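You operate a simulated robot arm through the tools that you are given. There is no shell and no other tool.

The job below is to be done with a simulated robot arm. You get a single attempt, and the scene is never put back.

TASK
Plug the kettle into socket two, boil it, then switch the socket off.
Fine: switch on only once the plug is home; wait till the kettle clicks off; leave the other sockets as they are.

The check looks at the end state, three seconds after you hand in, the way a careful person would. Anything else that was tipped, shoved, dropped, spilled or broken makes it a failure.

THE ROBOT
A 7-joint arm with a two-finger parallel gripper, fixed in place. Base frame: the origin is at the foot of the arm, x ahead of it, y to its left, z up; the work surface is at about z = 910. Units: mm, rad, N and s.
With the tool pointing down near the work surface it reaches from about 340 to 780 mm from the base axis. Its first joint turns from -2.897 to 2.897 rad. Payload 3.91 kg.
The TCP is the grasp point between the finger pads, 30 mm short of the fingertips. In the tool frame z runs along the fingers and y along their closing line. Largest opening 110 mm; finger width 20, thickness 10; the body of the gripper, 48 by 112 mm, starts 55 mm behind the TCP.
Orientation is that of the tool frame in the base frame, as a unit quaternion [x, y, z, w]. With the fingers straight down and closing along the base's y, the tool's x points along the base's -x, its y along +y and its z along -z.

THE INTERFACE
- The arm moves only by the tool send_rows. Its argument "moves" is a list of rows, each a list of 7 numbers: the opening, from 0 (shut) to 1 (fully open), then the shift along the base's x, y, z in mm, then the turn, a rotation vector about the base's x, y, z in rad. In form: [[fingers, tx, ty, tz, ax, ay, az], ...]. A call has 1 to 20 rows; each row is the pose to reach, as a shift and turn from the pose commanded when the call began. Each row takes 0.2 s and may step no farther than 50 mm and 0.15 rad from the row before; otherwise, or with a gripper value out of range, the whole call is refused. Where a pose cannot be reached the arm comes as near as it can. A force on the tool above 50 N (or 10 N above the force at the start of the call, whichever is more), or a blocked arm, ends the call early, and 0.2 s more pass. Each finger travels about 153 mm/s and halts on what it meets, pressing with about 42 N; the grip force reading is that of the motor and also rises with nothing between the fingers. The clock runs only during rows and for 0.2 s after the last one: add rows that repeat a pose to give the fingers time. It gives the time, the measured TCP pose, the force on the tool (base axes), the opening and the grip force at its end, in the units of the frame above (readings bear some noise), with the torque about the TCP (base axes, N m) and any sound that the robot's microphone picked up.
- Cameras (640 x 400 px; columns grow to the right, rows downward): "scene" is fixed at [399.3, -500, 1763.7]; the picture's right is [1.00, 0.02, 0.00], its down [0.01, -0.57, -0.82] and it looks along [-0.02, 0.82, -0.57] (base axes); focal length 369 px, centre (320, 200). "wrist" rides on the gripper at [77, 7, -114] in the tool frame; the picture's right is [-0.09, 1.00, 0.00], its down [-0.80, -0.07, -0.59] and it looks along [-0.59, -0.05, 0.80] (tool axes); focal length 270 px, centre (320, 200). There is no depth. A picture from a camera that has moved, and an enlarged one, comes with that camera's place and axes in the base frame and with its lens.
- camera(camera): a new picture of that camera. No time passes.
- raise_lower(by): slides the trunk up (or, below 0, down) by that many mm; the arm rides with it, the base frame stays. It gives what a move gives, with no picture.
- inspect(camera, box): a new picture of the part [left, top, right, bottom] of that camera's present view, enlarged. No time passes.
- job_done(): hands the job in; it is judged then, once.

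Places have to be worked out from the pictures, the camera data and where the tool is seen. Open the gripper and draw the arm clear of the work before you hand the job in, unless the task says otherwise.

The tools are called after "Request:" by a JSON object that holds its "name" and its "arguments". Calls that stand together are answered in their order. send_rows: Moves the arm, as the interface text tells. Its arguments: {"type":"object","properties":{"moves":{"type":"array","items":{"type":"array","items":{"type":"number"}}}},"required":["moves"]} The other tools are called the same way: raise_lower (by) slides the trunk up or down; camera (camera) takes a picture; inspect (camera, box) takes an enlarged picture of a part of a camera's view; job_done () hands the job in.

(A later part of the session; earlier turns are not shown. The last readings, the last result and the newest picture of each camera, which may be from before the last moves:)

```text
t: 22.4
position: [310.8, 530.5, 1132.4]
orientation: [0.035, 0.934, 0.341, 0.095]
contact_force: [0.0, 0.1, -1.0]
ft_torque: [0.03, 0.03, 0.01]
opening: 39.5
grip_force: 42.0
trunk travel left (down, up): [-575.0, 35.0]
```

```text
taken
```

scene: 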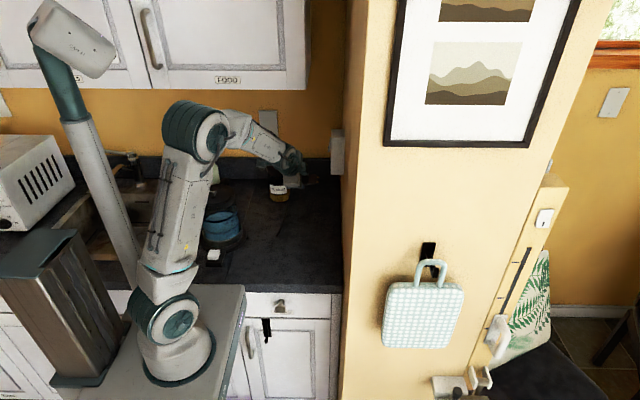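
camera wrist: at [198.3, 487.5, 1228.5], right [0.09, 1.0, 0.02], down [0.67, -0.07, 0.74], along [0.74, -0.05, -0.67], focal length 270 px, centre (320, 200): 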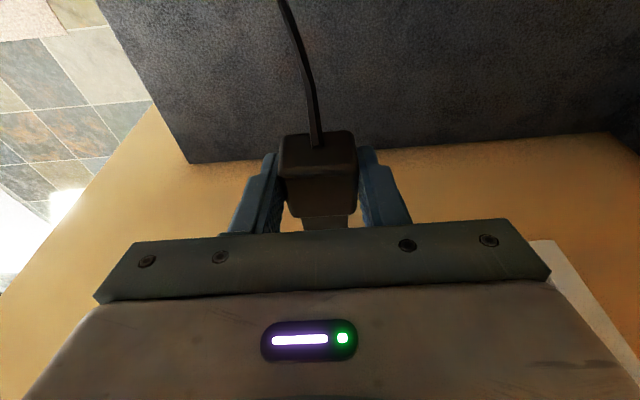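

It's tracking well with the plug still held. I'll complete the second half of the roll.

Request:
{"name": "send_rows", "arguments": {"moves": [[0, 3, 7, 0, 0.145, 0, 0], [0, 6, 14, 0, 0.29, 0, 0], [0, 9, 20, 0, 0.4355, 0, 0], [0, 11, 26, 0, 0.581, 0, 0], [0, 13, 32, 0, 0.726, 0, 0], [0, 14, 38, 0, 0.8708, 0, 0], [0, 14, 38, 0, 0.8708, 0, 0]]}}

Request:
{"name": "camera", "arguments": {"camera": "scene"}}

Request:
{"name": "camera", "arguments": {"camera": "wrist"}}

Request:
{"name": "inspect", "arguments": {"camera": "scene", "box": [270, 120, 350, 210]}}

```text
t: 24.0
position: [325.3, 569.7, 1133.6]
orientation: [0.071, 0.703, 0.704, 0.072]
contact_force: [0.3, -0.3, -0.5]
ft_torque: [-0.01, 0.01, 0.02]
opening: 39.2
grip_force: 42.3
trunk travel left (down, up): [-575.0, 35.0]
```

```text
taken
```

scene: 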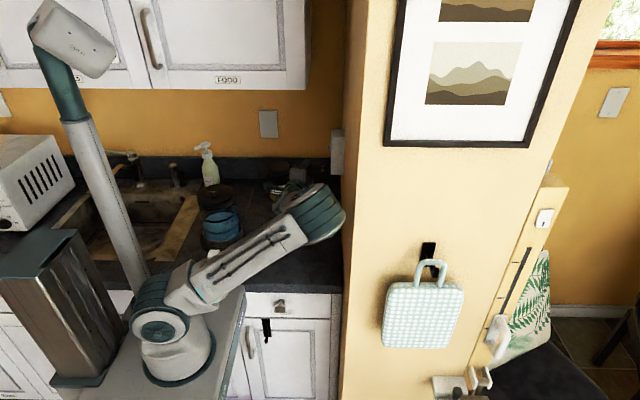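

```text
taken
camera wrist: at [227.1, 471.7, 1140.0], right [0.09, -0.02, 1.0], down [0.67, -0.74, -0.07], along [0.74, 0.67, -0.05], focal length 270 px, centre (320, 200)
```

wrist: 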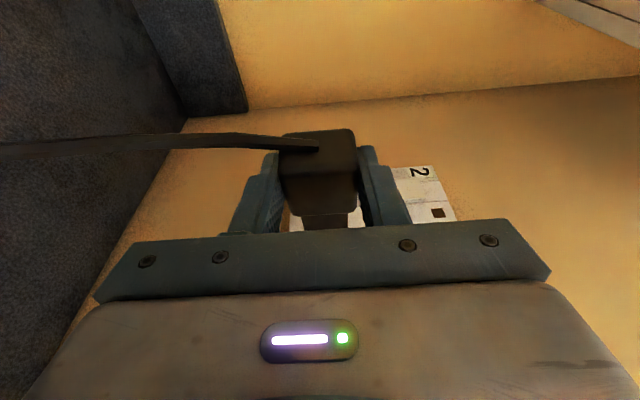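

```text
4.44 times, centred on (310, 165) of scene
camera zoom: at [399.3, -500.0, 1763.7], right [1.0, 0.02, 0.0], down [0.01, -0.57, -0.82], along [-0.02, 0.82, -0.57], focal length 1641 px, centre (364, 356)
```

zoom: 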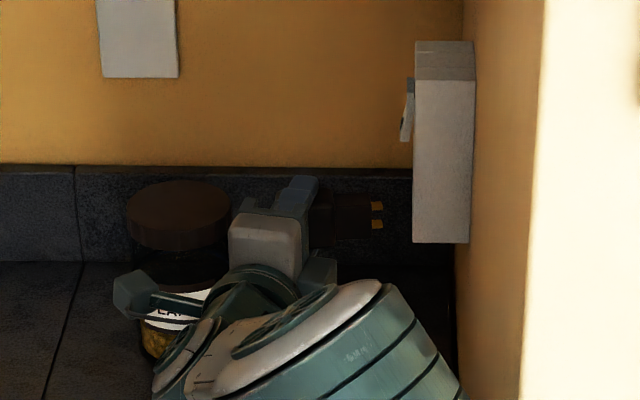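

With the roll finished, the elbow swung sideways close to the side wall, so I shouldn't go further toward the wall in this posture. I'll undo the roll and lower the trunk, so the tool can point horizontally with the elbow up and behind.

Request:
{"name": "send_rows", "arguments": {"moves": [[0, -1, -6, 0, -0.145, 0, 0], [0, -3, -12, 0, -0.29, 0, 0], [0, -5, -18, 0, -0.4355, 0, 0], [0, -8, -24, 0, -0.581, 0, 0], [0, -11, -31, 0, -0.726, 0, 0], [0, -14, -38, 0, -0.8708, 0, 0], [0, -14, -38, 0, -0.8708, 0, 0]]}}

Request:
{"name": "camera", "arguments": {"camera": "scene"}}

```text
t: 25.6
position: [311.7, 529.4, 1133.6]
orientation: [0.035, 0.935, 0.341, 0.093]
contact_force: [0.2, 0.3, -1.4]
ft_torque: [0.01, 0.04, 0.03]
opening: 39.4
grip_force: 41.5
trunk travel left (down, up): [-575.0, 35.0]
```

```text
taken
```

scene: 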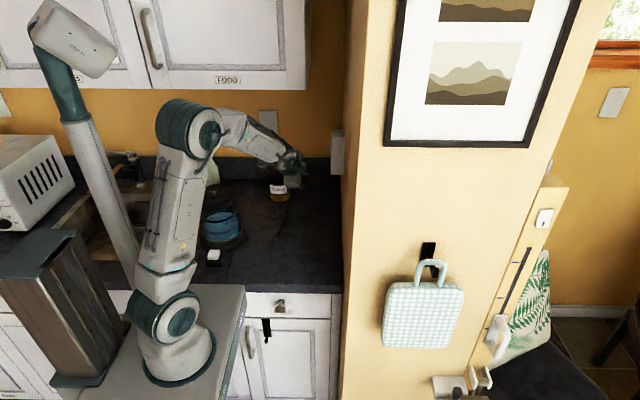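

The elbow is up again and the plug is still held. I'll draw back a little and lift 150 mm to make room for lowering the trunk.

Request:
{"name": "send_rows", "arguments": {"moves": [[0, 0, -15, 20, 0, 0, 0], [0, 0, -35, 50, 0, 0, 0], [0, 0, -55, 85, 0, 0, 0], [0, 0, -70, 120, 0, 0, 0], [0, 0, -80, 150, 0, 0, 0], [0, 0, -80, 150, 0, 0, 0]]}}

Request:
{"name": "camera", "arguments": {"camera": "scene"}}

```text
t: 27.0
position: [309.7, 449.2, 1281.8]
orientation: [0.035, 0.935, 0.341, 0.093]
contact_force: [0.6, -0.4, -1.4]
ft_torque: [-0.01, 0.01, 0.0]
opening: 39.3
grip_force: 41.6
trunk travel left (down, up): [-575.0, 35.0]
```

```text
taken
```

scene: 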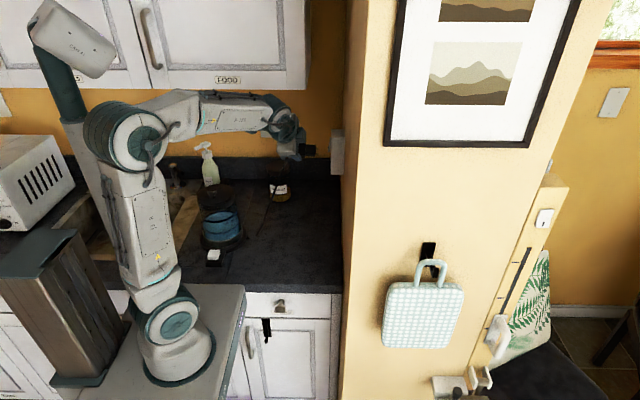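

The TCP is at z≈1282 with the forearm well above the kettle. I'll lower the trunk by 150 mm.

Request:
{"name": "raise_lower", "arguments": {"by": -150}}

Request:
{"name": "camera", "arguments": {"camera": "scene"}}

```text
t: 28.8
position: [310.7, 449.5, 1131.9]
orientation: [0.034, 0.935, 0.342, 0.094]
contact_force: [0.6, 0.4, -0.4]
ft_torque: [0.0, 0.03, 0.03]
opening: 39.3
grip_force: 41.8
trunk travel left (down, up): [-425.0, 185.0]
```

```text
taken
```

scene: 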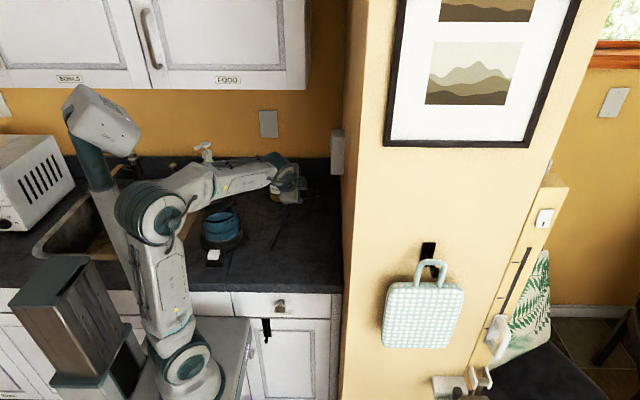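

That worked cleanly. I'll lift another 120 mm and lower the trunk by the same again.

Request:
{"name": "send_rows", "arguments": {"moves": [[0, 0, 0, 30, 0, 0, 0], [0, 0, 0, 60, 0, 0, 0], [0, 0, 0, 90, 0, 0, 0], [0, 0, 0, 120, 0, 0, 0], [0, 0, 0, 120, 0, 0, 0]]}}

Request:
{"name": "raise_lower", "arguments": {"by": -120}}

Request:
{"name": "camera", "arguments": {"camera": "scene"}}

```text
t: 29.9
position: [309.0, 451.4, 1253.7]
orientation: [0.034, 0.935, 0.34, 0.094]
contact_force: [-0.9, 0.3, 0.0]
ft_torque: [0.04, 0.06, -0.01]
opening: 39.3
grip_force: 41.8
trunk travel left (down, up): [-425.0, 185.0]
```

```text
t: 31.4
position: [309.4, 449.9, 1131.8]
orientation: [0.035, 0.935, 0.341, 0.095]
contact_force: [0.5, 0.4, -0.9]
ft_torque: [-0.03, 0.02, 0.03]
opening: 39.5
grip_force: 42.2
trunk travel left (down, up): [-305.0, 305.0]
```

```text
taken
```

scene: 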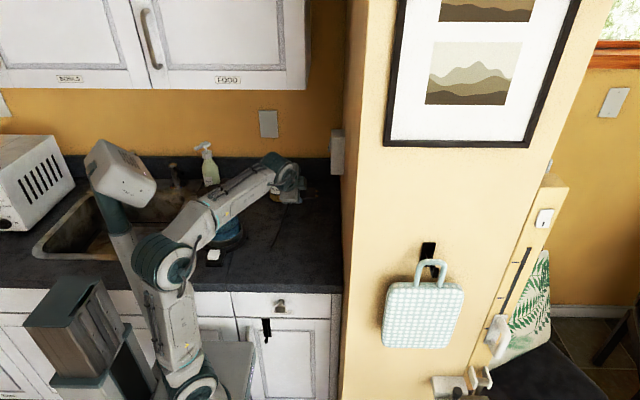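

The forearm stays in front of the kettle and clear of it. Now I'll do the rest of the roll, first half, and check the elbow.

Request:
{"name": "send_rows", "arguments": {"moves": [[0, 0, 12, 0, 0.145, 0, 0], [0, 0, 24, 0, 0.29, 0, 0], [0, 0, 36, 0, 0.4355, 0, 0], [0, 0, 36, 0, 0.4355, 0, 0]]}}

Request:
{"name": "camera", "arguments": {"camera": "scene"}}

```text
t: 32.5
position: [310.0, 486.0, 1132.1]
orientation: [0.054, 0.839, 0.535, 0.085]
contact_force: [-0.5, -0.7, -0.8]
ft_torque: [-0.02, 0.02, 0.01]
opening: 39.4
grip_force: 42.3
trunk travel left (down, up): [-305.0, 305.0]
```

```text
taken
```

scene: 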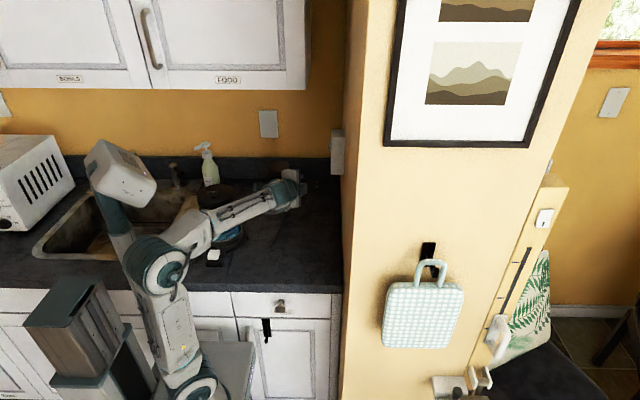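

The elbow stays up and to the left this time. I'll finish the roll while advancing in y.

Request:
{"name": "send_rows", "arguments": {"moves": [[0, 4, 20, 0, 0.145, 0, 0], [0, 8, 40, 0, 0.29, 0, 0], [0, 12, 60, 0, 0.4353, 0, 0], [0, 14, 75, 0, 0.4353, 0, 0], [0, 14, 75, 0, 0.4353, 0, 0]]}}

Request:
{"name": "camera", "arguments": {"camera": "scene"}}

Request:
{"name": "camera", "arguments": {"camera": "wrist"}}

Request:
{"name": "inspect", "arguments": {"camera": "scene", "box": [270, 120, 350, 210]}}

```text
t: 33.6
position: [322.5, 562.4, 1132.6]
orientation: [0.07, 0.703, 0.704, 0.071]
contact_force: [0.2, -0.1, -1.8]
ft_torque: [-0.02, 0.03, -0.05]
opening: 39.4
grip_force: 41.5
trunk travel left (down, up): [-305.0, 305.0]
```

```text
taken
```

scene: 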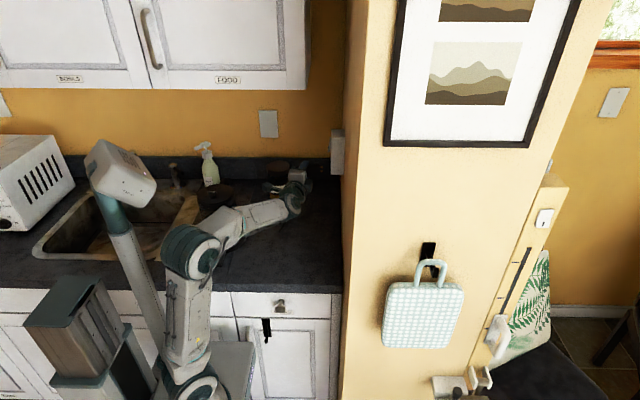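

```text
taken
camera wrist: at [224.4, 465.8, 1139.2], right [0.09, -0.02, 1.0], down [0.67, -0.74, -0.07], along [0.74, 0.67, -0.05], focal length 270 px, centre (320, 200)
```

wrist: 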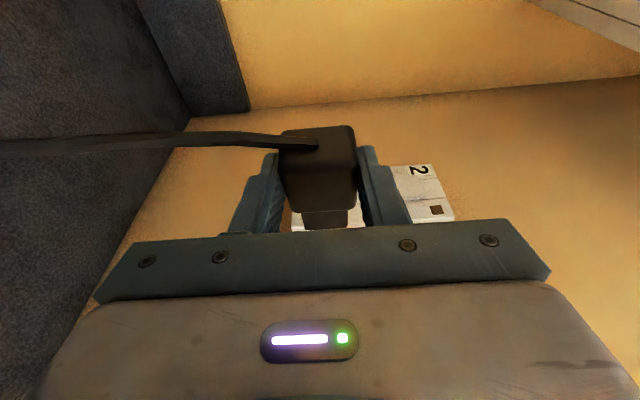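

```text
4.44 times, centred on (310, 165) of scene
camera zoom: at [399.3, -500.0, 1763.7], right [1.0, 0.02, 0.0], down [0.01, -0.57, -0.82], along [-0.02, 0.82, -0.57], focal length 1641 px, centre (364, 356)
```

zoom: 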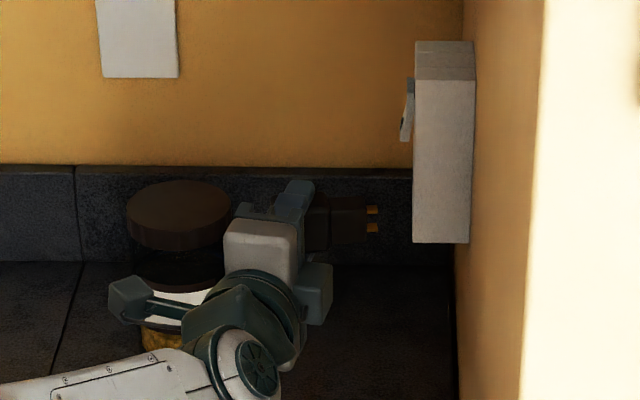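

The elbow is now well behind and the plug points at the box. I'll enlarge the wrist view to measure how the plug sits in the grip.

Request:
{"name": "inspect", "arguments": {"camera": "wrist", "box": [230, 110, 410, 240]}}

Request:
{"name": "inspect", "arguments": {"camera": "scene", "box": [300, 145, 350, 185]}}

```text
3.08 times, centred on (320, 175) of wrist
camera zoom: at [224.4, 465.8, 1139.2], right [0.09, -0.02, 1.0], down [0.67, -0.74, -0.07], along [0.74, 0.67, -0.05], focal length 832 px, centre (320, 277)
```

zoom: 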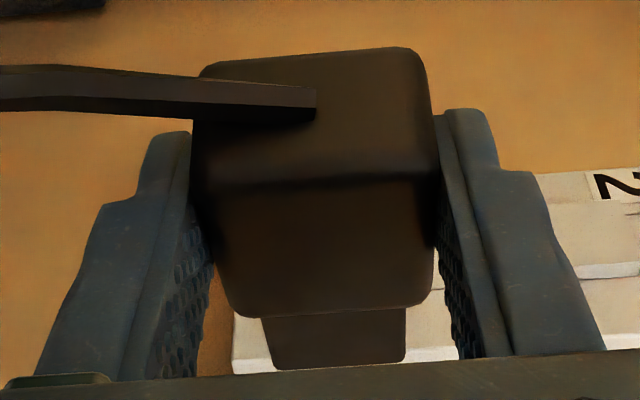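

```text
10.00 times, centred on (325, 165) of scene
camera zoom: at [399.3, -500.0, 1763.7], right [1.0, 0.02, 0.0], down [0.01, -0.57, -0.82], along [-0.02, 0.82, -0.57], focal length 3692 px, centre (270, 550)
```

zoom: 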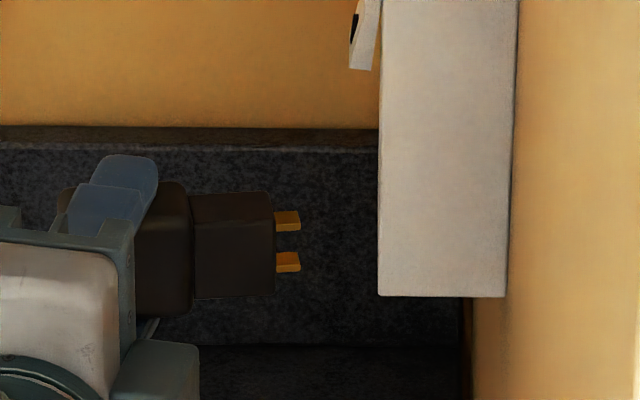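

Scene and wrist views both show the plug level, with its prongs vertically stacked and roughly in line with the well. I'll zoom in further to refine the lateral offset before moving in.

Request:
{"name": "inspect", "arguments": {"camera": "scene", "box": [313, 160, 333, 177]}}

Request:
{"name": "inspect", "arguments": {"camera": "wrist", "box": [280, 170, 370, 235]}}

Request:
{"name": "inspect", "arguments": {"camera": "scene", "box": [325, 125, 350, 180]}}

```text
16.00 times, centred on (323, 168) of scene
camera zoom: at [399.3, -500.0, 1763.7], right [1.0, 0.02, 0.0], down [0.01, -0.57, -0.82], along [-0.02, 0.82, -0.57], focal length 5906 px, centre (272, 704)
```

zoom: 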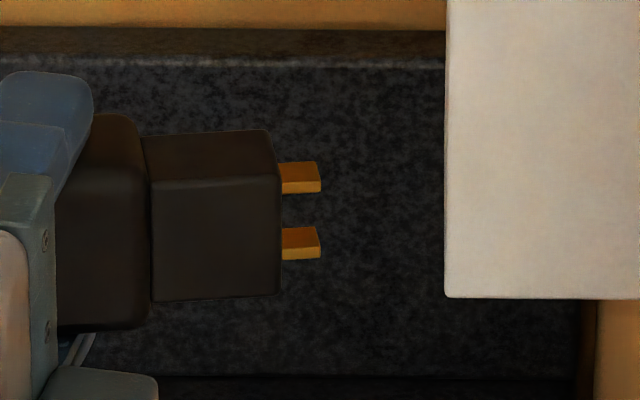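

```text
6.15 times, centred on (325, 202) of wrist
camera zoom: at [224.4, 465.8, 1139.2], right [0.09, -0.02, 1.0], down [0.67, -0.74, -0.07], along [0.74, 0.67, -0.05], focal length 1663 px, centre (289, 185)
```

zoom: 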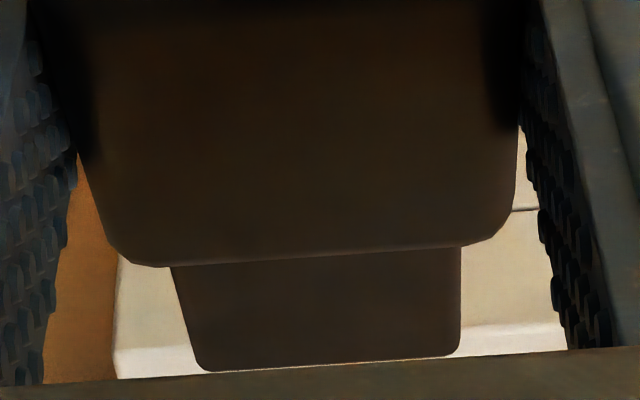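

```text
7.27 times, centred on (338, 152) of scene
camera zoom: at [399.3, -500.0, 1763.7], right [1.0, 0.02, 0.0], down [0.01, -0.57, -0.82], along [-0.02, 0.82, -0.57], focal length 2685 px, centre (193, 546)
```

zoom: 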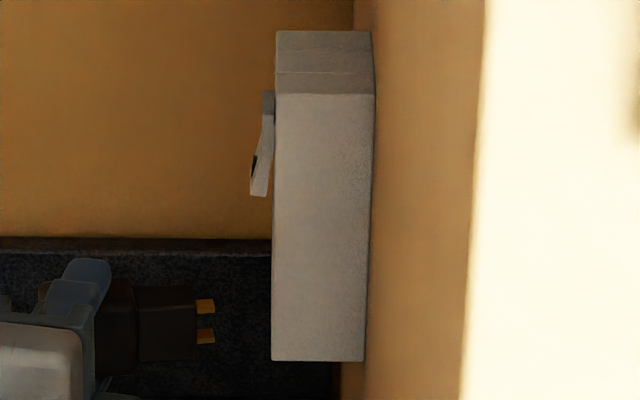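

The plug is yawed about +0.13 rad in the grip because the nose drooped slightly when lifted. I'll turn the tool by -0.13 about z to straighten it, and move to a pre-insertion spot about 12 mm short of the box face.

Request:
{"name": "send_rows", "arguments": {"moves": [[0, 0, 15, 0, 0, 0, -0.05], [0, 0, 30, 0, 0, 0, -0.1], [0, 2, 45, 0, 0, 0, -0.132], [0, 8, 58, 0, 0, 0, -0.132], [0, 14, 65.9, 0, 0, 0, -0.132], [0, 14, 65.9, 0, 0, 0, -0.132], [0, 14, 65.9, 0, 0, 0, -0.132]]}}

Request:
{"name": "send_rows", "arguments": {"moves": [[0, 0, 0, 0, 0, 0, 0]]}}

Request:
{"name": "inspect", "arguments": {"camera": "scene", "box": [318, 145, 348, 170]}}

Request:
{"name": "inspect", "arguments": {"camera": "wrist", "box": [260, 150, 390, 240]}}

Request:
{"name": "camera", "arguments": {"camera": "scene"}}

```text
t: 35.2
position: [335.8, 627.7, 1131.8]
orientation: [0.117, 0.697, 0.698, 0.117]
contact_force: [0.5, 0.7, -0.6]
ft_torque: [-0.04, 0.02, -0.02]
opening: 39.4
grip_force: 41.7
trunk travel left (down, up): [-305.0, 305.0]
```

```text
t: 35.6
position: [336.9, 628.4, 1132.4]
orientation: [0.116, 0.698, 0.697, 0.117]
contact_force: [0.0, -0.3, -1.3]
ft_torque: [0.01, 0.03, 0.01]
opening: 39.4
grip_force: 42.1
trunk travel left (down, up): [-305.0, 305.0]
```

```text
16.00 times, centred on (333, 158) of scene
camera zoom: at [399.3, -500.0, 1763.7], right [1.0, 0.02, 0.0], down [0.01, -0.57, -0.82], along [-0.02, 0.82, -0.57], focal length 5906 px, centre (112, 880)
```

zoom: 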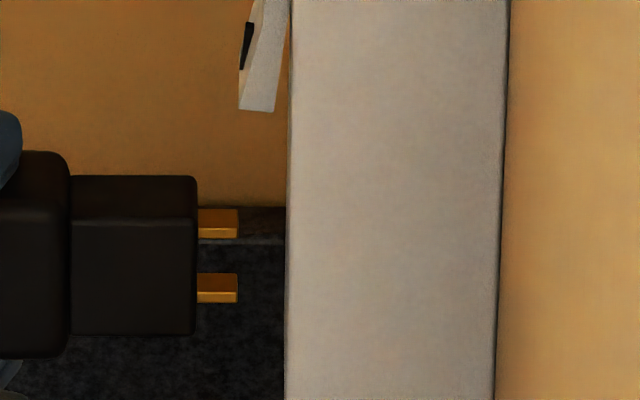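

```text
4.44 times, centred on (325, 195) of wrist
camera zoom: at [226.2, 545.1, 1139.1], right [0.08, -0.03, 1.0], down [0.56, -0.82, -0.07], along [0.82, 0.57, -0.05], focal length 1201 px, centre (298, 222)
```

zoom: 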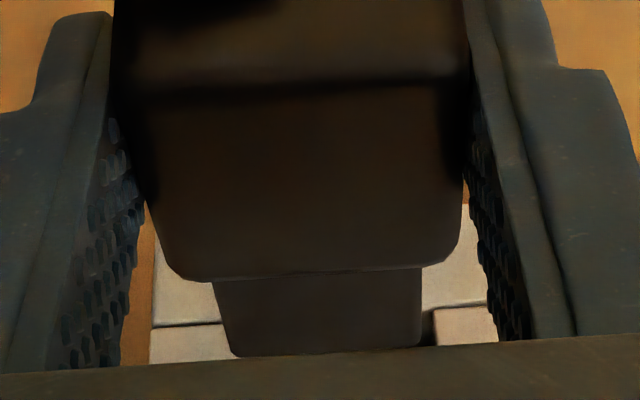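

```text
taken
```

scene: 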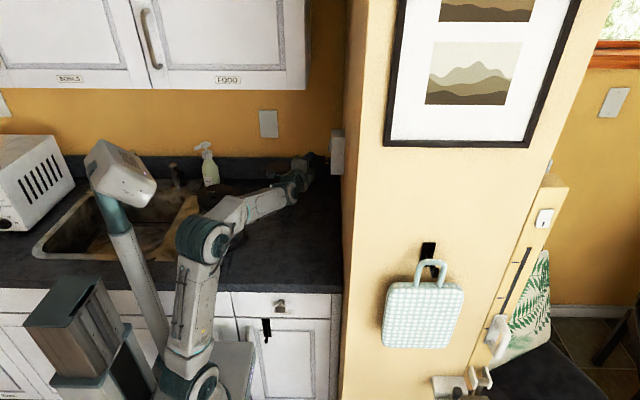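

The plug is now square to the box with the prong tips about 10 mm off its face. Comparing both views against the box edges, the plug sits about 3.5 mm too far in +y and 1.5 mm too low. I'll correct that and re-measure.

Request:
{"name": "send_rows", "arguments": {"moves": [[0, 0, -2, 0.8, 0, 0, 0], [0, 0, -3.5, 1.5, 0, 0, 0], [0, 0, -3.5, 1.5, 0, 0, 0], [0, 0, -3.5, 1.5, 0, 0, 0]]}}

Request:
{"name": "inspect", "arguments": {"camera": "scene", "box": [319, 152, 339, 168]}}

Request:
{"name": "inspect", "arguments": {"camera": "wrist", "box": [290, 190, 370, 235]}}

```text
t: 36.6
position: [336.3, 624.5, 1133.6]
orientation: [0.117, 0.698, 0.697, 0.117]
contact_force: [-0.4, 0.3, -1.6]
ft_torque: [-0.01, 0.03, -0.02]
opening: 39.4
grip_force: 41.5
trunk travel left (down, up): [-305.0, 305.0]
```

```text
16.00 times, centred on (329, 160) of scene
camera zoom: at [399.3, -500.0, 1763.7], right [1.0, 0.02, 0.0], down [0.01, -0.57, -0.82], along [-0.02, 0.82, -0.57], focal length 5906 px, centre (176, 840)
```

zoom: 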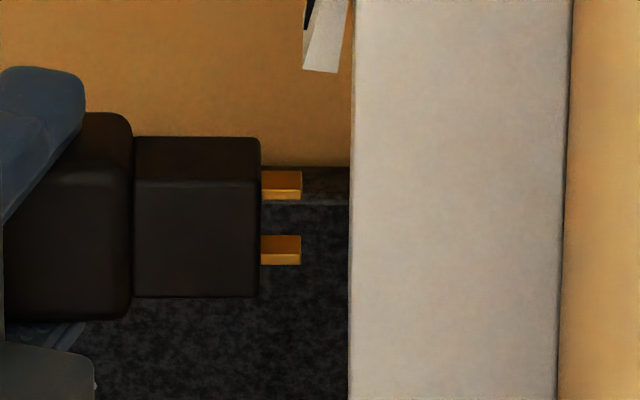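

```text
8.00 times, centred on (330, 212) of wrist
camera zoom: at [226.1, 541.7, 1140.6], right [0.08, -0.03, 1.0], down [0.56, -0.82, -0.07], along [0.82, 0.57, -0.05], focal length 2162 px, centre (240, 100)
```

zoom: 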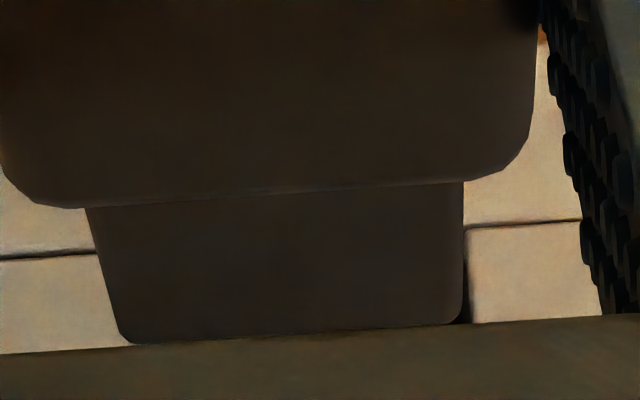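

The plug centre is now about (y 643.4, z 1132.6), against a well centre of about (642.5, 1132.9), with roughly 0.02 rad of yaw left. I'll trim that and slide the nose about 28 mm forward into the well mouth.

Request:
{"name": "send_rows", "arguments": {"moves": [[0, 0, 0, 0.3, 0, 0, -0.02], [0, 0, 0, 0.3, 0, 0, -0.02], [0, 4, 0, 0.3, 0, 0, -0.02], [0, 8, 0, 0.3, 0, 0, -0.02], [0, 12, 0, 0.3, 0, 0, -0.02], [0, 16, 0, 0.3, 0, 0, -0.02], [0, 20, 0, 0.3, 0, 0, -0.02], [0, 20, 0, 0.3, 0, 0, -0.02]]}}

Request:
{"name": "inspect", "arguments": {"camera": "scene", "box": [319, 152, 339, 168]}}

Request:
{"name": "inspect", "arguments": {"camera": "wrist", "box": [270, 160, 380, 235]}}

Request:
{"name": "camera", "arguments": {"camera": "scene"}}

```text
t: 38.5
position: [357.3, 623.5, 1133.5]
orientation: [0.124, 0.696, 0.697, 0.124]
contact_force: [-0.4, -0.7, -1.3]
ft_torque: [0.0, -0.01, -0.03]
opening: 39.2
grip_force: 42.3
trunk travel left (down, up): [-305.0, 305.0]
```

```text
16.00 times, centred on (329, 160) of scene
camera zoom: at [399.3, -500.0, 1763.7], right [1.0, 0.02, 0.0], down [0.01, -0.57, -0.82], along [-0.02, 0.82, -0.57], focal length 5906 px, centre (176, 840)
```

zoom: 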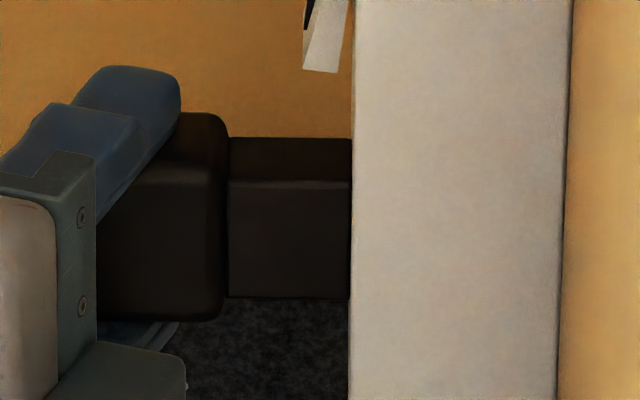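

```text
5.33 times, centred on (325, 198) of wrist
camera zoom: at [244.8, 543.4, 1141.4], right [0.08, -0.03, 1.0], down [0.55, -0.83, -0.07], along [0.83, 0.55, -0.05], focal length 1442 px, centre (293, 213)
```

zoom: 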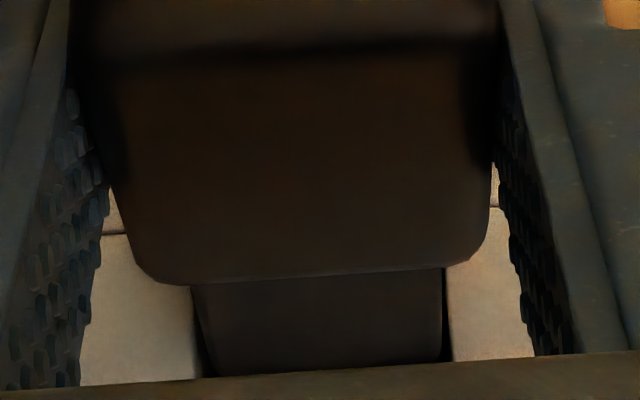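

```text
taken
```

scene: 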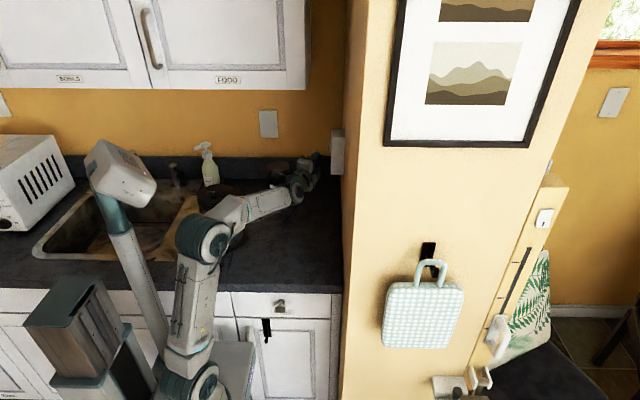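

The nose is entering with even gaps above and below, and no contact force. I'll continue slowly until the prongs are just short of the slots.

Request:
{"name": "send_rows", "arguments": {"moves": [[0, 2, 0, 0, 0, 0, 0], [0, 4, 0, 0, 0, 0, 0], [0, 6, 0, 0, 0, 0, 0], [0, 8, 0, 0, 0, 0, 0], [0, 10, 0, 0, 0, 0, 0], [0, 12, 0, 0, 0, 0, 0], [0, 12, 0, 0, 0, 0, 0]]}}

Request:
{"name": "inspect", "arguments": {"camera": "scene", "box": [319, 152, 339, 168]}}

Request:
{"name": "inspect", "arguments": {"camera": "wrist", "box": [270, 160, 380, 235]}}

```text
t: 40.0
position: [369.7, 623.6, 1133.5]
orientation: [0.124, 0.697, 0.696, 0.123]
contact_force: [0.5, 0.5, -0.1]
ft_torque: [-0.04, 0.0, -0.03]
opening: 39.0
grip_force: 42.0
trunk travel left (down, up): [-305.0, 305.0]
```

```text
16.00 times, centred on (329, 160) of scene
camera zoom: at [399.3, -500.0, 1763.7], right [1.0, 0.02, 0.0], down [0.01, -0.57, -0.82], along [-0.02, 0.82, -0.57], focal length 5906 px, centre (176, 840)
```

zoom: 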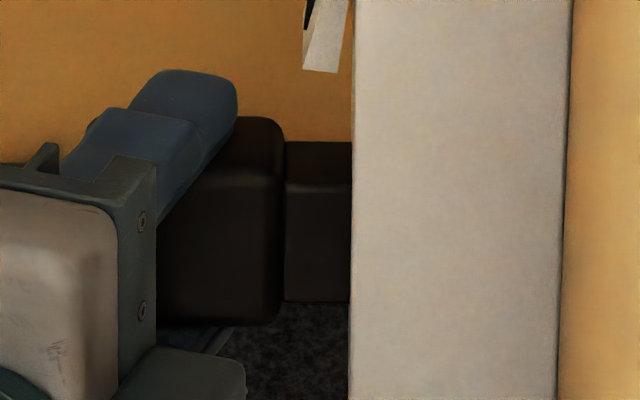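

```text
5.33 times, centred on (325, 198) of wrist
camera zoom: at [257.1, 543.5, 1140.4], right [0.08, -0.03, 1.0], down [0.55, -0.83, -0.07], along [0.83, 0.55, -0.05], focal length 1442 px, centre (293, 213)
```

zoom: 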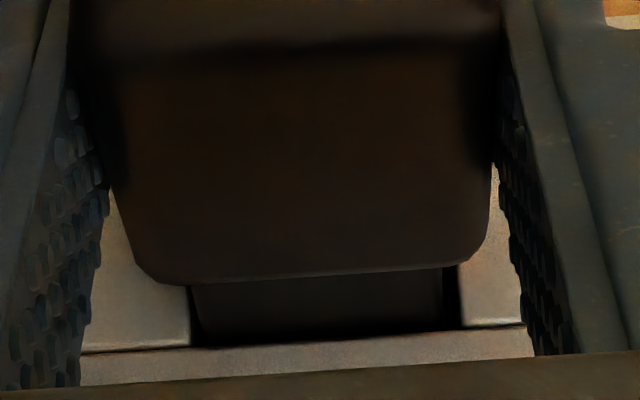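

The nose is about 12 mm inside, roughly 0.5 mm low relative to the well. I'll trim up 0.6 mm and push on at 1 mm per row to engage the slots.

Request:
{"name": "send_rows", "arguments": {"moves": [[0, 0, 0.3, 0.6, 0, 0, 0], [0, 1, 0.3, 0.6, 0, 0, 0], [0, 2, 0.3, 0.6, 0, 0, 0], [0, 3, 0.3, 0.6, 0, 0, 0], [0, 4, 0.3, 0.6, 0, 0, 0], [0, 5, 0.3, 0.6, 0, 0, 0], [0, 6, 0.3, 0.6, 0, 0, 0], [0, 7, 0.3, 0.6, 0, 0, 0], [0, 8, 0.3, 0.6, 0, 0, 0]]}}

Request:
{"name": "inspect", "arguments": {"camera": "scene", "box": [319, 152, 339, 168]}}

Request:
{"name": "inspect", "arguments": {"camera": "wrist", "box": [270, 160, 380, 235]}}

```text
t: 42.0
position: [377.1, 623.9, 1134.2]
orientation: [0.124, 0.697, 0.695, 0.124]
contact_force: [0.1, 0.9, -1.0]
ft_torque: [-0.01, 0.04, 0.0]
opening: 39.3
grip_force: 41.9
trunk travel left (down, up): [-305.0, 305.0]
```

```text
16.00 times, centred on (329, 160) of scene
camera zoom: at [399.3, -500.0, 1763.7], right [1.0, 0.02, 0.0], down [0.01, -0.57, -0.82], along [-0.02, 0.82, -0.57], focal length 5906 px, centre (176, 840)
```

zoom: 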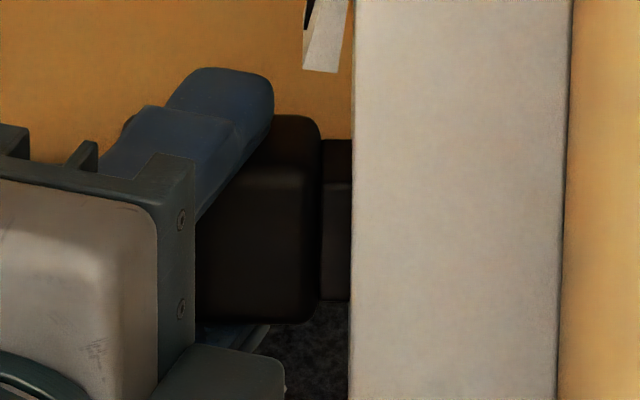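

```text
5.33 times, centred on (325, 198) of wrist
camera zoom: at [265.1, 543.4, 1140.9], right [0.08, -0.03, 1.0], down [0.55, -0.83, -0.07], along [0.83, 0.55, -0.05], focal length 1442 px, centre (293, 213)
```

zoom: 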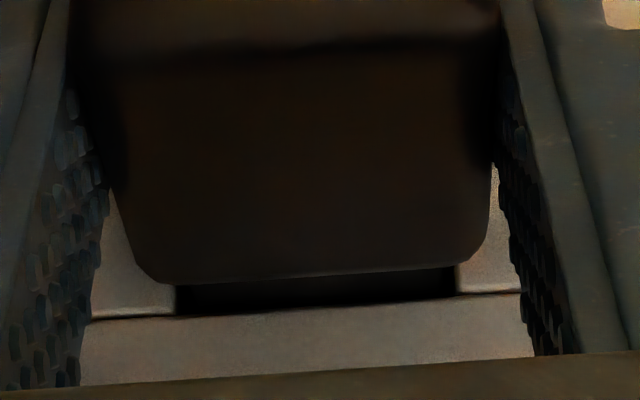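

There's no resistance, and about 6.5 mm is left between the plug body and the box face. I'll keep advancing 1 mm per row until contact.

Request:
{"name": "send_rows", "arguments": {"moves": [[0, 1, 0, 0, 0, 0, 0], [0, 2, 0, 0, 0, 0, 0], [0, 3, 0, 0, 0, 0, 0], [0, 4, 0, 0, 0, 0, 0], [0, 5, 0, 0, 0, 0, 0], [0, 6, 0, 0, 0, 0, 0], [0, 6, 0, 0, 0, 0, 0]]}}

Request:
{"name": "inspect", "arguments": {"camera": "scene", "box": [319, 152, 339, 168]}}

Request:
{"name": "inspect", "arguments": {"camera": "wrist", "box": [270, 160, 380, 235]}}

```text
t: 43.6
position: [384.1, 625.0, 1135.1]
orientation: [0.124, 0.696, 0.697, 0.124]
contact_force: [0.2, -0.7, -0.9]
ft_torque: [-0.03, 0.03, 0.03]
opening: 39.4
grip_force: 42.0
trunk travel left (down, up): [-305.0, 305.0]
```

```text
16.00 times, centred on (329, 160) of scene
camera zoom: at [399.3, -500.0, 1763.7], right [1.0, 0.02, 0.0], down [0.01, -0.57, -0.82], along [-0.02, 0.82, -0.57], focal length 5906 px, centre (176, 840)
```

zoom: 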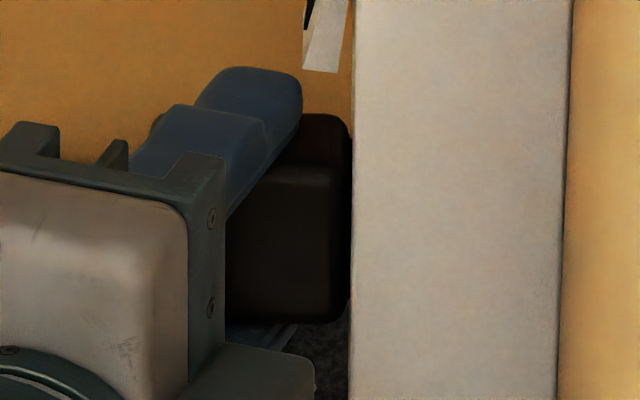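

```text
5.33 times, centred on (325, 198) of wrist
camera zoom: at [271.3, 544.0, 1141.0], right [0.08, -0.03, 1.0], down [0.55, -0.83, -0.07], along [0.83, 0.55, -0.05], focal length 1442 px, centre (293, 213)
```

zoom: 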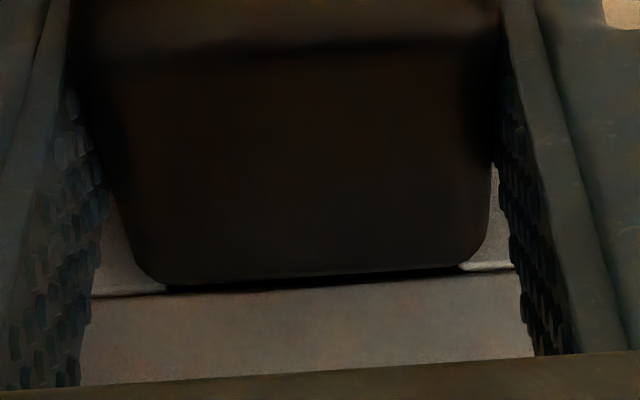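

The body is within about 1 mm of the box face and there's still no force. I'll press in a few more half-millimetre steps until it seats.

Request:
{"name": "send_rows", "arguments": {"moves": [[0, 0.5, 0, 0, 0, 0, 0], [0, 1, 0, 0, 0, 0, 0], [0, 1.5, 0, 0, 0, 0, 0], [0, 2, 0, 0, 0, 0, 0], [0, 2.5, 0, 0, 0, 0, 0], [0, 2.5, 0, 0, 0, 0, 0]]}}

Request:
{"name": "inspect", "arguments": {"camera": "scene", "box": [319, 152, 339, 168]}}

Request:
{"name": "inspect", "arguments": {"camera": "wrist", "box": [270, 160, 380, 235]}}

```text
t: 45.0
position: [384.2, 625.2, 1134.7]
orientation: [0.124, 0.696, 0.697, 0.123]
contact_force: [-4.5, -1.8, -2.0]
ft_torque: [-0.02, -0.03, 0.16]
opening: 39.1
grip_force: 41.8
trunk travel left (down, up): [-305.0, 305.0]
```

```text
16.00 times, centred on (329, 160) of scene
camera zoom: at [399.3, -500.0, 1763.7], right [1.0, 0.02, 0.0], down [0.01, -0.57, -0.82], along [-0.02, 0.82, -0.57], focal length 5906 px, centre (176, 840)
```

zoom: 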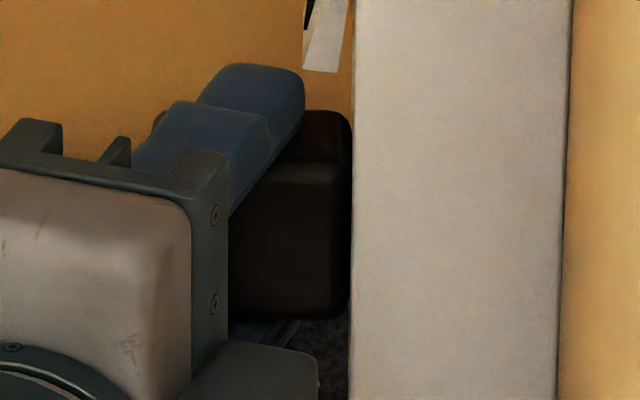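

```text
5.33 times, centred on (325, 198) of wrist
camera zoom: at [272.0, 543.9, 1141.7], right [0.08, -0.03, 1.0], down [0.55, -0.83, -0.07], along [0.83, 0.55, -0.05], focal length 1442 px, centre (293, 213)
```

zoom: 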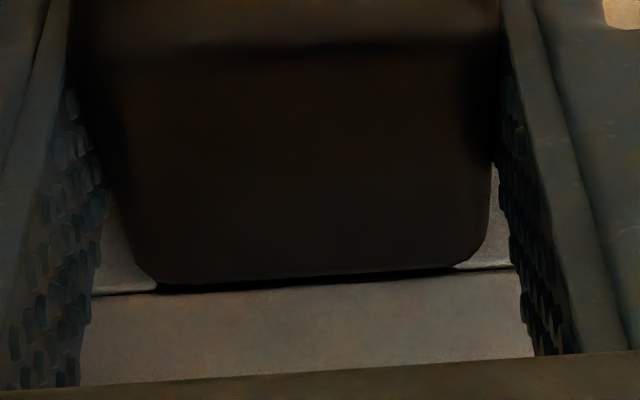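

Contact has begun (-4.5 N in x) with the body against the face. I'll press a little more to make sure it's fully home.

Request:
{"name": "send_rows", "arguments": {"moves": [[0, 1, 0, 0, 0, 0, 0], [0, 2, 0, 0, 0, 0, 0], [0, 3, 0, 0, 0, 0, 0], [0, 4, 0, 0, 0, 0, 0], [0, 4, 0, 0, 0, 0, 0]]}}

Request:
{"name": "inspect", "arguments": {"camera": "scene", "box": [319, 152, 339, 168]}}

Request:
{"name": "inspect", "arguments": {"camera": "wrist", "box": [270, 160, 380, 235]}}

```text
t: 46.2
position: [384.1, 625.6, 1135.6]
orientation: [0.122, 0.696, 0.696, 0.123]
contact_force: [-28.6, -6.8, -6.6]
ft_torque: [-0.05, 0.26, 0.05]
opening: 39.2
grip_force: 41.7
trunk travel left (down, up): [-305.0, 305.0]
```

```text
16.00 times, centred on (329, 160) of scene
camera zoom: at [399.3, -500.0, 1763.7], right [1.0, 0.02, 0.0], down [0.01, -0.57, -0.82], along [-0.02, 0.82, -0.57], focal length 5906 px, centre (176, 840)
```

zoom: 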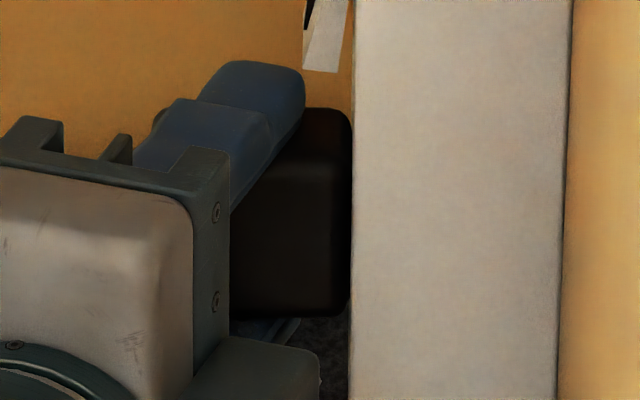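

```text
5.33 times, centred on (325, 198) of wrist
camera zoom: at [272.4, 544.1, 1141.8], right [0.08, -0.03, 1.0], down [0.55, -0.83, -0.07], along [0.83, 0.55, -0.05], focal length 1442 px, centre (293, 213)
```

zoom: 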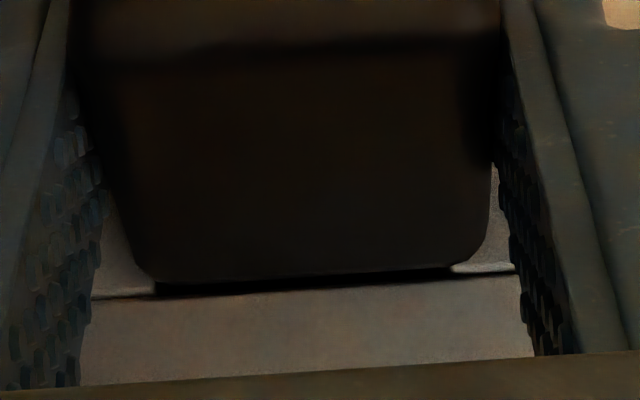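

The plug is seated: 28 N of resistance, with the body flush on the box face. I'll ease off the push, open slightly, and check that it stays before withdrawing.

Request:
{"name": "send_rows", "arguments": {"moves": [[0, -2, 0, 0, 0, 0, 0], [0, -4, 0, 0, 0, 0, 0], [0, -6, 0, -0.5, 0, 0, 0], [0, -6, 0, -0.5, 0, 0, 0]]}}

Request:
{"name": "send_rows", "arguments": {"moves": [[0.38, 0, 0, 0, 0, 0, 0], [0.42, 0, 0, 0, 0, 0, 0], [0.47, 0, 0, 0, 0, 0, 0], [0.47, 0, 0, 0, 0, 0, 0]]}}

Request:
{"name": "inspect", "arguments": {"camera": "scene", "box": [319, 152, 339, 168]}}

Request:
{"name": "inspect", "arguments": {"camera": "wrist", "box": [240, 110, 400, 240]}}

```text
t: 47.2
position: [382.7, 624.2, 1135.8]
orientation: [0.124, 0.697, 0.696, 0.126]
contact_force: [-8.9, 1.4, 1.2]
ft_torque: [0.06, -0.13, 0.29]
opening: 39.1
grip_force: 42.4
trunk travel left (down, up): [-305.0, 305.0]
```

```text
t: 48.2
position: [383.7, 624.6, 1134.6]
orientation: [0.125, 0.696, 0.696, 0.124]
contact_force: [-0.5, 0.0, -0.4]
ft_torque: [0.0, 0.02, 0.02]
opening: 51.7
grip_force: 0.0
trunk travel left (down, up): [-305.0, 305.0]
```

```text
16.00 times, centred on (329, 160) of scene
camera zoom: at [399.3, -500.0, 1763.7], right [1.0, 0.02, 0.0], down [0.01, -0.57, -0.82], along [-0.02, 0.82, -0.57], focal length 5906 px, centre (176, 840)
```

zoom: 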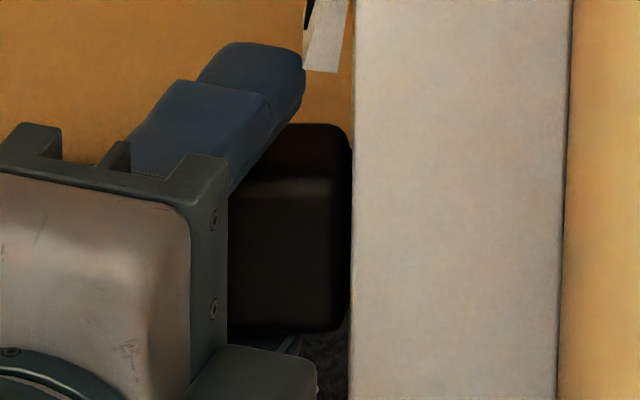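

```text
3.08 times, centred on (320, 175) of wrist
camera zoom: at [271.8, 543.9, 1140.8], right [0.08, -0.03, 1.0], down [0.55, -0.83, -0.07], along [0.83, 0.55, -0.05], focal length 832 px, centre (320, 277)
```

zoom: 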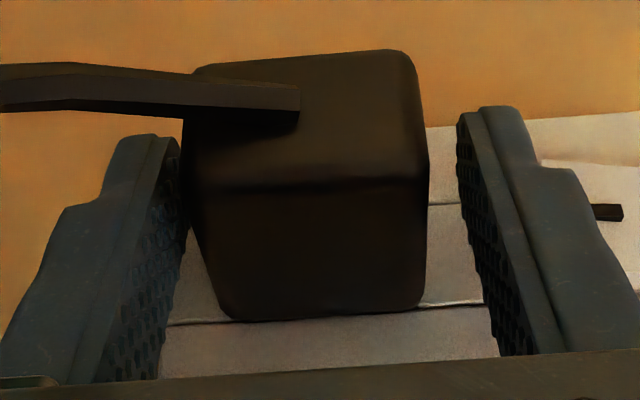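

The plug stays in, settled on the well floor and flush with the face. I'll withdraw the fingers straight back along the tool axis and check it again.

Request:
{"name": "send_rows", "arguments": {"moves": [[0.47, -3.4, -9.4, 0, 0, 0, 0], [0.47, -10.3, -28.2, 0, 0, 0, 0], [0.47, -20.7, -56.3, 0, 0, 0, 0], [0.47, -34.5, -93.9, 0, 0, 0, 0], [0.47, -34.5, -93.9, 0, 0, 0, 0]]}}

Request:
{"name": "inspect", "arguments": {"camera": "scene", "box": [314, 125, 344, 175]}}

Request:
{"name": "camera", "arguments": {"camera": "wrist"}}

```text
t: 49.5
position: [348.4, 531.5, 1134.2]
orientation: [0.124, 0.696, 0.696, 0.124]
contact_force: [0.1, -1.0, 0.7]
ft_torque: [-0.01, -0.01, -0.01]
opening: 51.6
grip_force: 0.1
trunk travel left (down, up): [-305.0, 305.0]
```

```text
8.00 times, centred on (329, 150) of scene
camera zoom: at [399.3, -500.0, 1763.7], right [1.0, 0.02, 0.0], down [0.01, -0.57, -0.82], along [-0.02, 0.82, -0.57], focal length 2953 px, centre (248, 600)
```

zoom: 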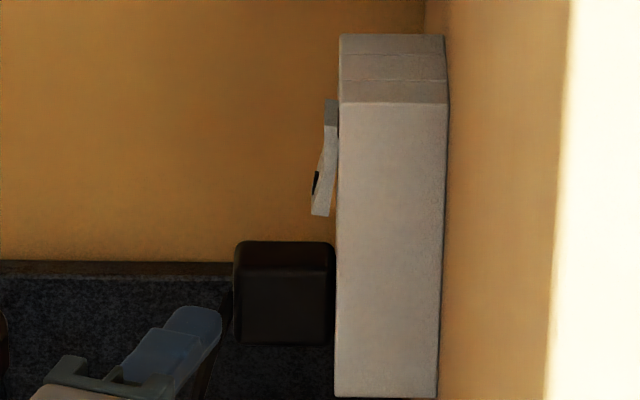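

```text
taken
camera wrist: at [235.4, 450.1, 1140.7], right [0.08, -0.03, 1.0], down [0.55, -0.83, -0.07], along [0.83, 0.55, -0.05], focal length 270 px, centre (320, 200)
```

wrist: 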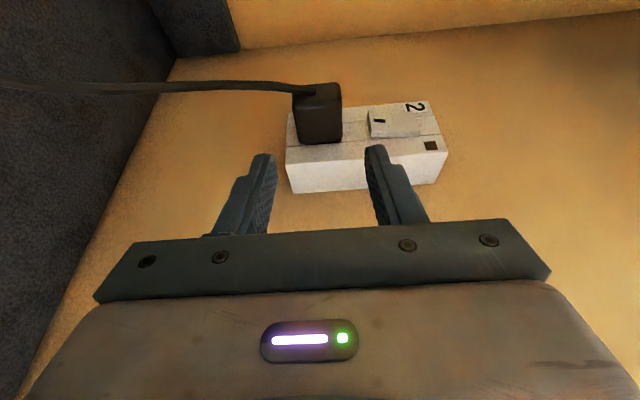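

The plug is in and level against the box, and the rocker is still off with its "I" end proud. I'll zoom in to verify seating and get the rocker geometry.

Request:
{"name": "inspect", "arguments": {"camera": "wrist", "box": [270, 70, 460, 200]}}

Request:
{"name": "inspect", "arguments": {"camera": "scene", "box": [320, 132, 345, 157]}}

```text
3.08 times, centred on (365, 135) of wrist
camera zoom: at [235.4, 450.1, 1140.7], right [0.08, -0.03, 1.0], down [0.55, -0.83, -0.07], along [0.83, 0.55, -0.05], focal length 832 px, centre (182, 400)
```

zoom: 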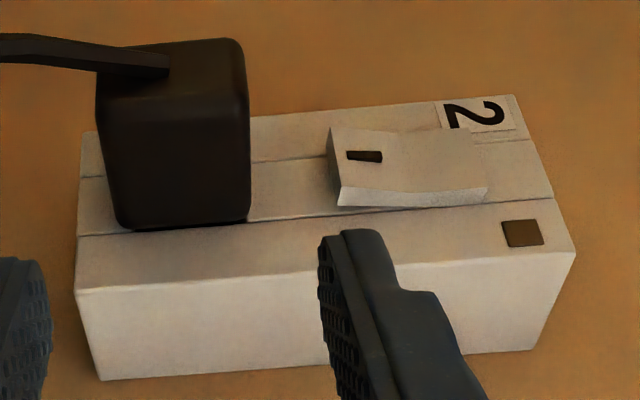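

```text
16.00 times, centred on (332, 144) of scene
camera zoom: at [399.3, -500.0, 1763.7], right [1.0, 0.02, 0.0], down [0.01, -0.57, -0.82], along [-0.02, 0.82, -0.57], focal length 5906 px, centre (120, 1088)
```

zoom: 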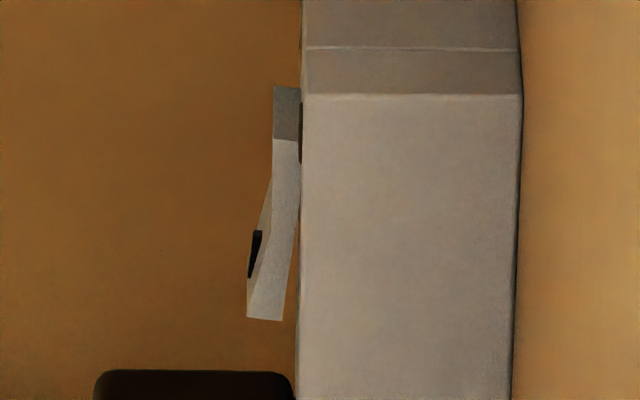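

The plug is flush and straight in socket two. The rocker runs z≈1176–1219, with its "I" end at the bottom standing proud to x≈404.5. I'll close the fingers and bring the tip in front of the rocker's lower end, 12 mm short of it.

Request:
{"name": "send_rows", "arguments": {"moves": [[0.2, 0, 0, 15, 0, 0, 0], [0, 0, 0, 32, 0, 0, 0], [0, 0, 0, 46.8, 0, 0, 0], [0, 10, 40, 46.8, 0, 0, 0], [0, 23.6, 80.5, 46.8, 0, 0, 0], [0, 23.6, 80.5, 46.8, 0, 0, 0]]}}

Request:
{"name": "inspect", "arguments": {"camera": "scene", "box": [310, 130, 345, 165]}}

Request:
{"name": "inspect", "arguments": {"camera": "wrist", "box": [250, 110, 410, 240]}}

```text
t: 50.9
position: [372.0, 615.6, 1180.7]
orientation: [0.125, 0.696, 0.696, 0.124]
contact_force: [0.9, 0.6, 0.0]
ft_torque: [0.02, 0.0, 0.01]
opening: 0.0
grip_force: 37.6
trunk travel left (down, up): [-305.0, 305.0]
```

```text
11.43 times, centred on (328, 148) of scene
camera zoom: at [399.3, -500.0, 1763.7], right [1.0, 0.02, 0.0], down [0.01, -0.57, -0.82], along [-0.02, 0.82, -0.57], focal length 4219 px, centre (234, 800)
```

zoom: 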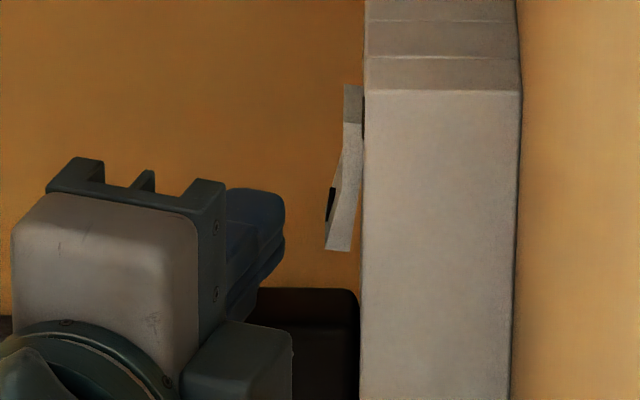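

```text
3.08 times, centred on (330, 175) of wrist
camera zoom: at [259.2, 533.4, 1187.1], right [0.08, -0.03, 1.0], down [0.55, -0.83, -0.07], along [0.83, 0.55, -0.05], focal length 832 px, centre (289, 277)
```

zoom: 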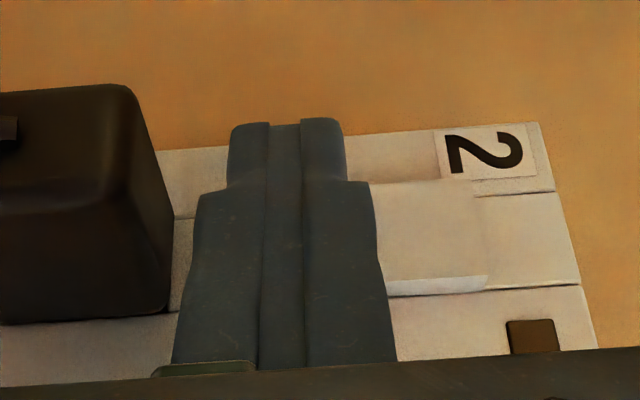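

The fingertip is in line with the rocker's lower end, about 13 mm away. I'll advance, then press in 1 mm steps and listen for the click.

Request:
{"name": "send_rows", "arguments": {"moves": [[0, 5, 0, 0, 0, 0, 0], [0, 10, 0, 0, 0, 0, 0], [0, 12, 0, 0, 0, 0, 0], [0, 13, 0, 0, 0, 0, 0], [0, 14, 0, 0, 0, 0, 0], [0, 15, 0, 0, 0, 0, 0], [0, 16, 0, 0, 0, 0, 0], [0, 17, 0, 0, 0, 0, 0], [0, 18, 0, 0, 0, 0, 0]]}}

Request:
{"name": "inspect", "arguments": {"camera": "scene", "box": [310, 130, 345, 165]}}

Request:
{"name": "inspect", "arguments": {"camera": "wrist", "box": [250, 110, 410, 240]}}

```text
t: 52.9
position: [384.9, 612.0, 1181.9]
orientation: [0.122, 0.697, 0.696, 0.123]
contact_force: [-20.2, -6.1, -5.1]
ft_torque: [-0.16, 0.04, 0.4]
opening: 0.0
grip_force: 37.1
trunk travel left (down, up): [-305.0, 305.0]
```

```text
11.43 times, centred on (328, 148) of scene
camera zoom: at [399.3, -500.0, 1763.7], right [1.0, 0.02, 0.0], down [0.01, -0.57, -0.82], along [-0.02, 0.82, -0.57], focal length 4219 px, centre (234, 800)
```

zoom: 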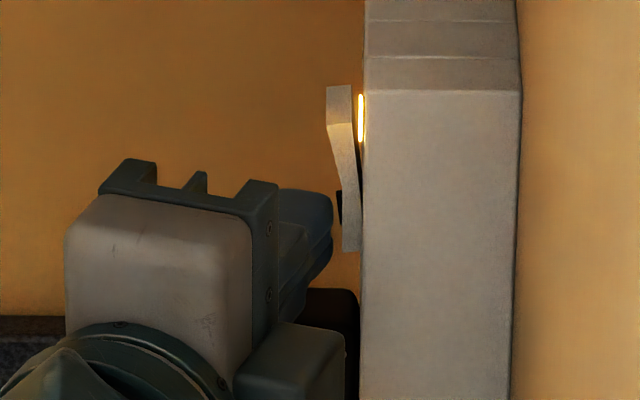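

```text
3.08 times, centred on (330, 175) of wrist
camera zoom: at [274.1, 530.6, 1187.9], right [0.08, -0.03, 1.0], down [0.55, -0.83, -0.07], along [0.83, 0.55, -0.05], focal length 832 px, centre (289, 277)
```

zoom: 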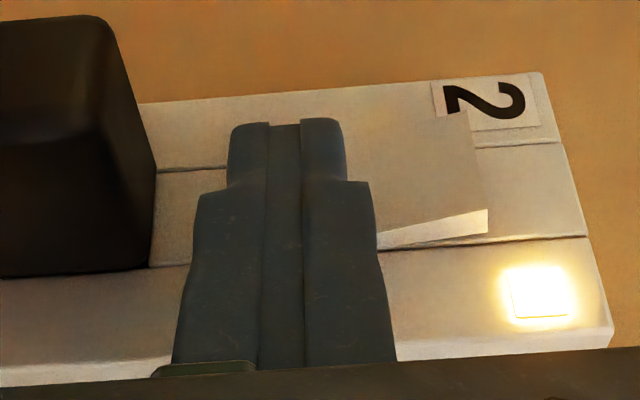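

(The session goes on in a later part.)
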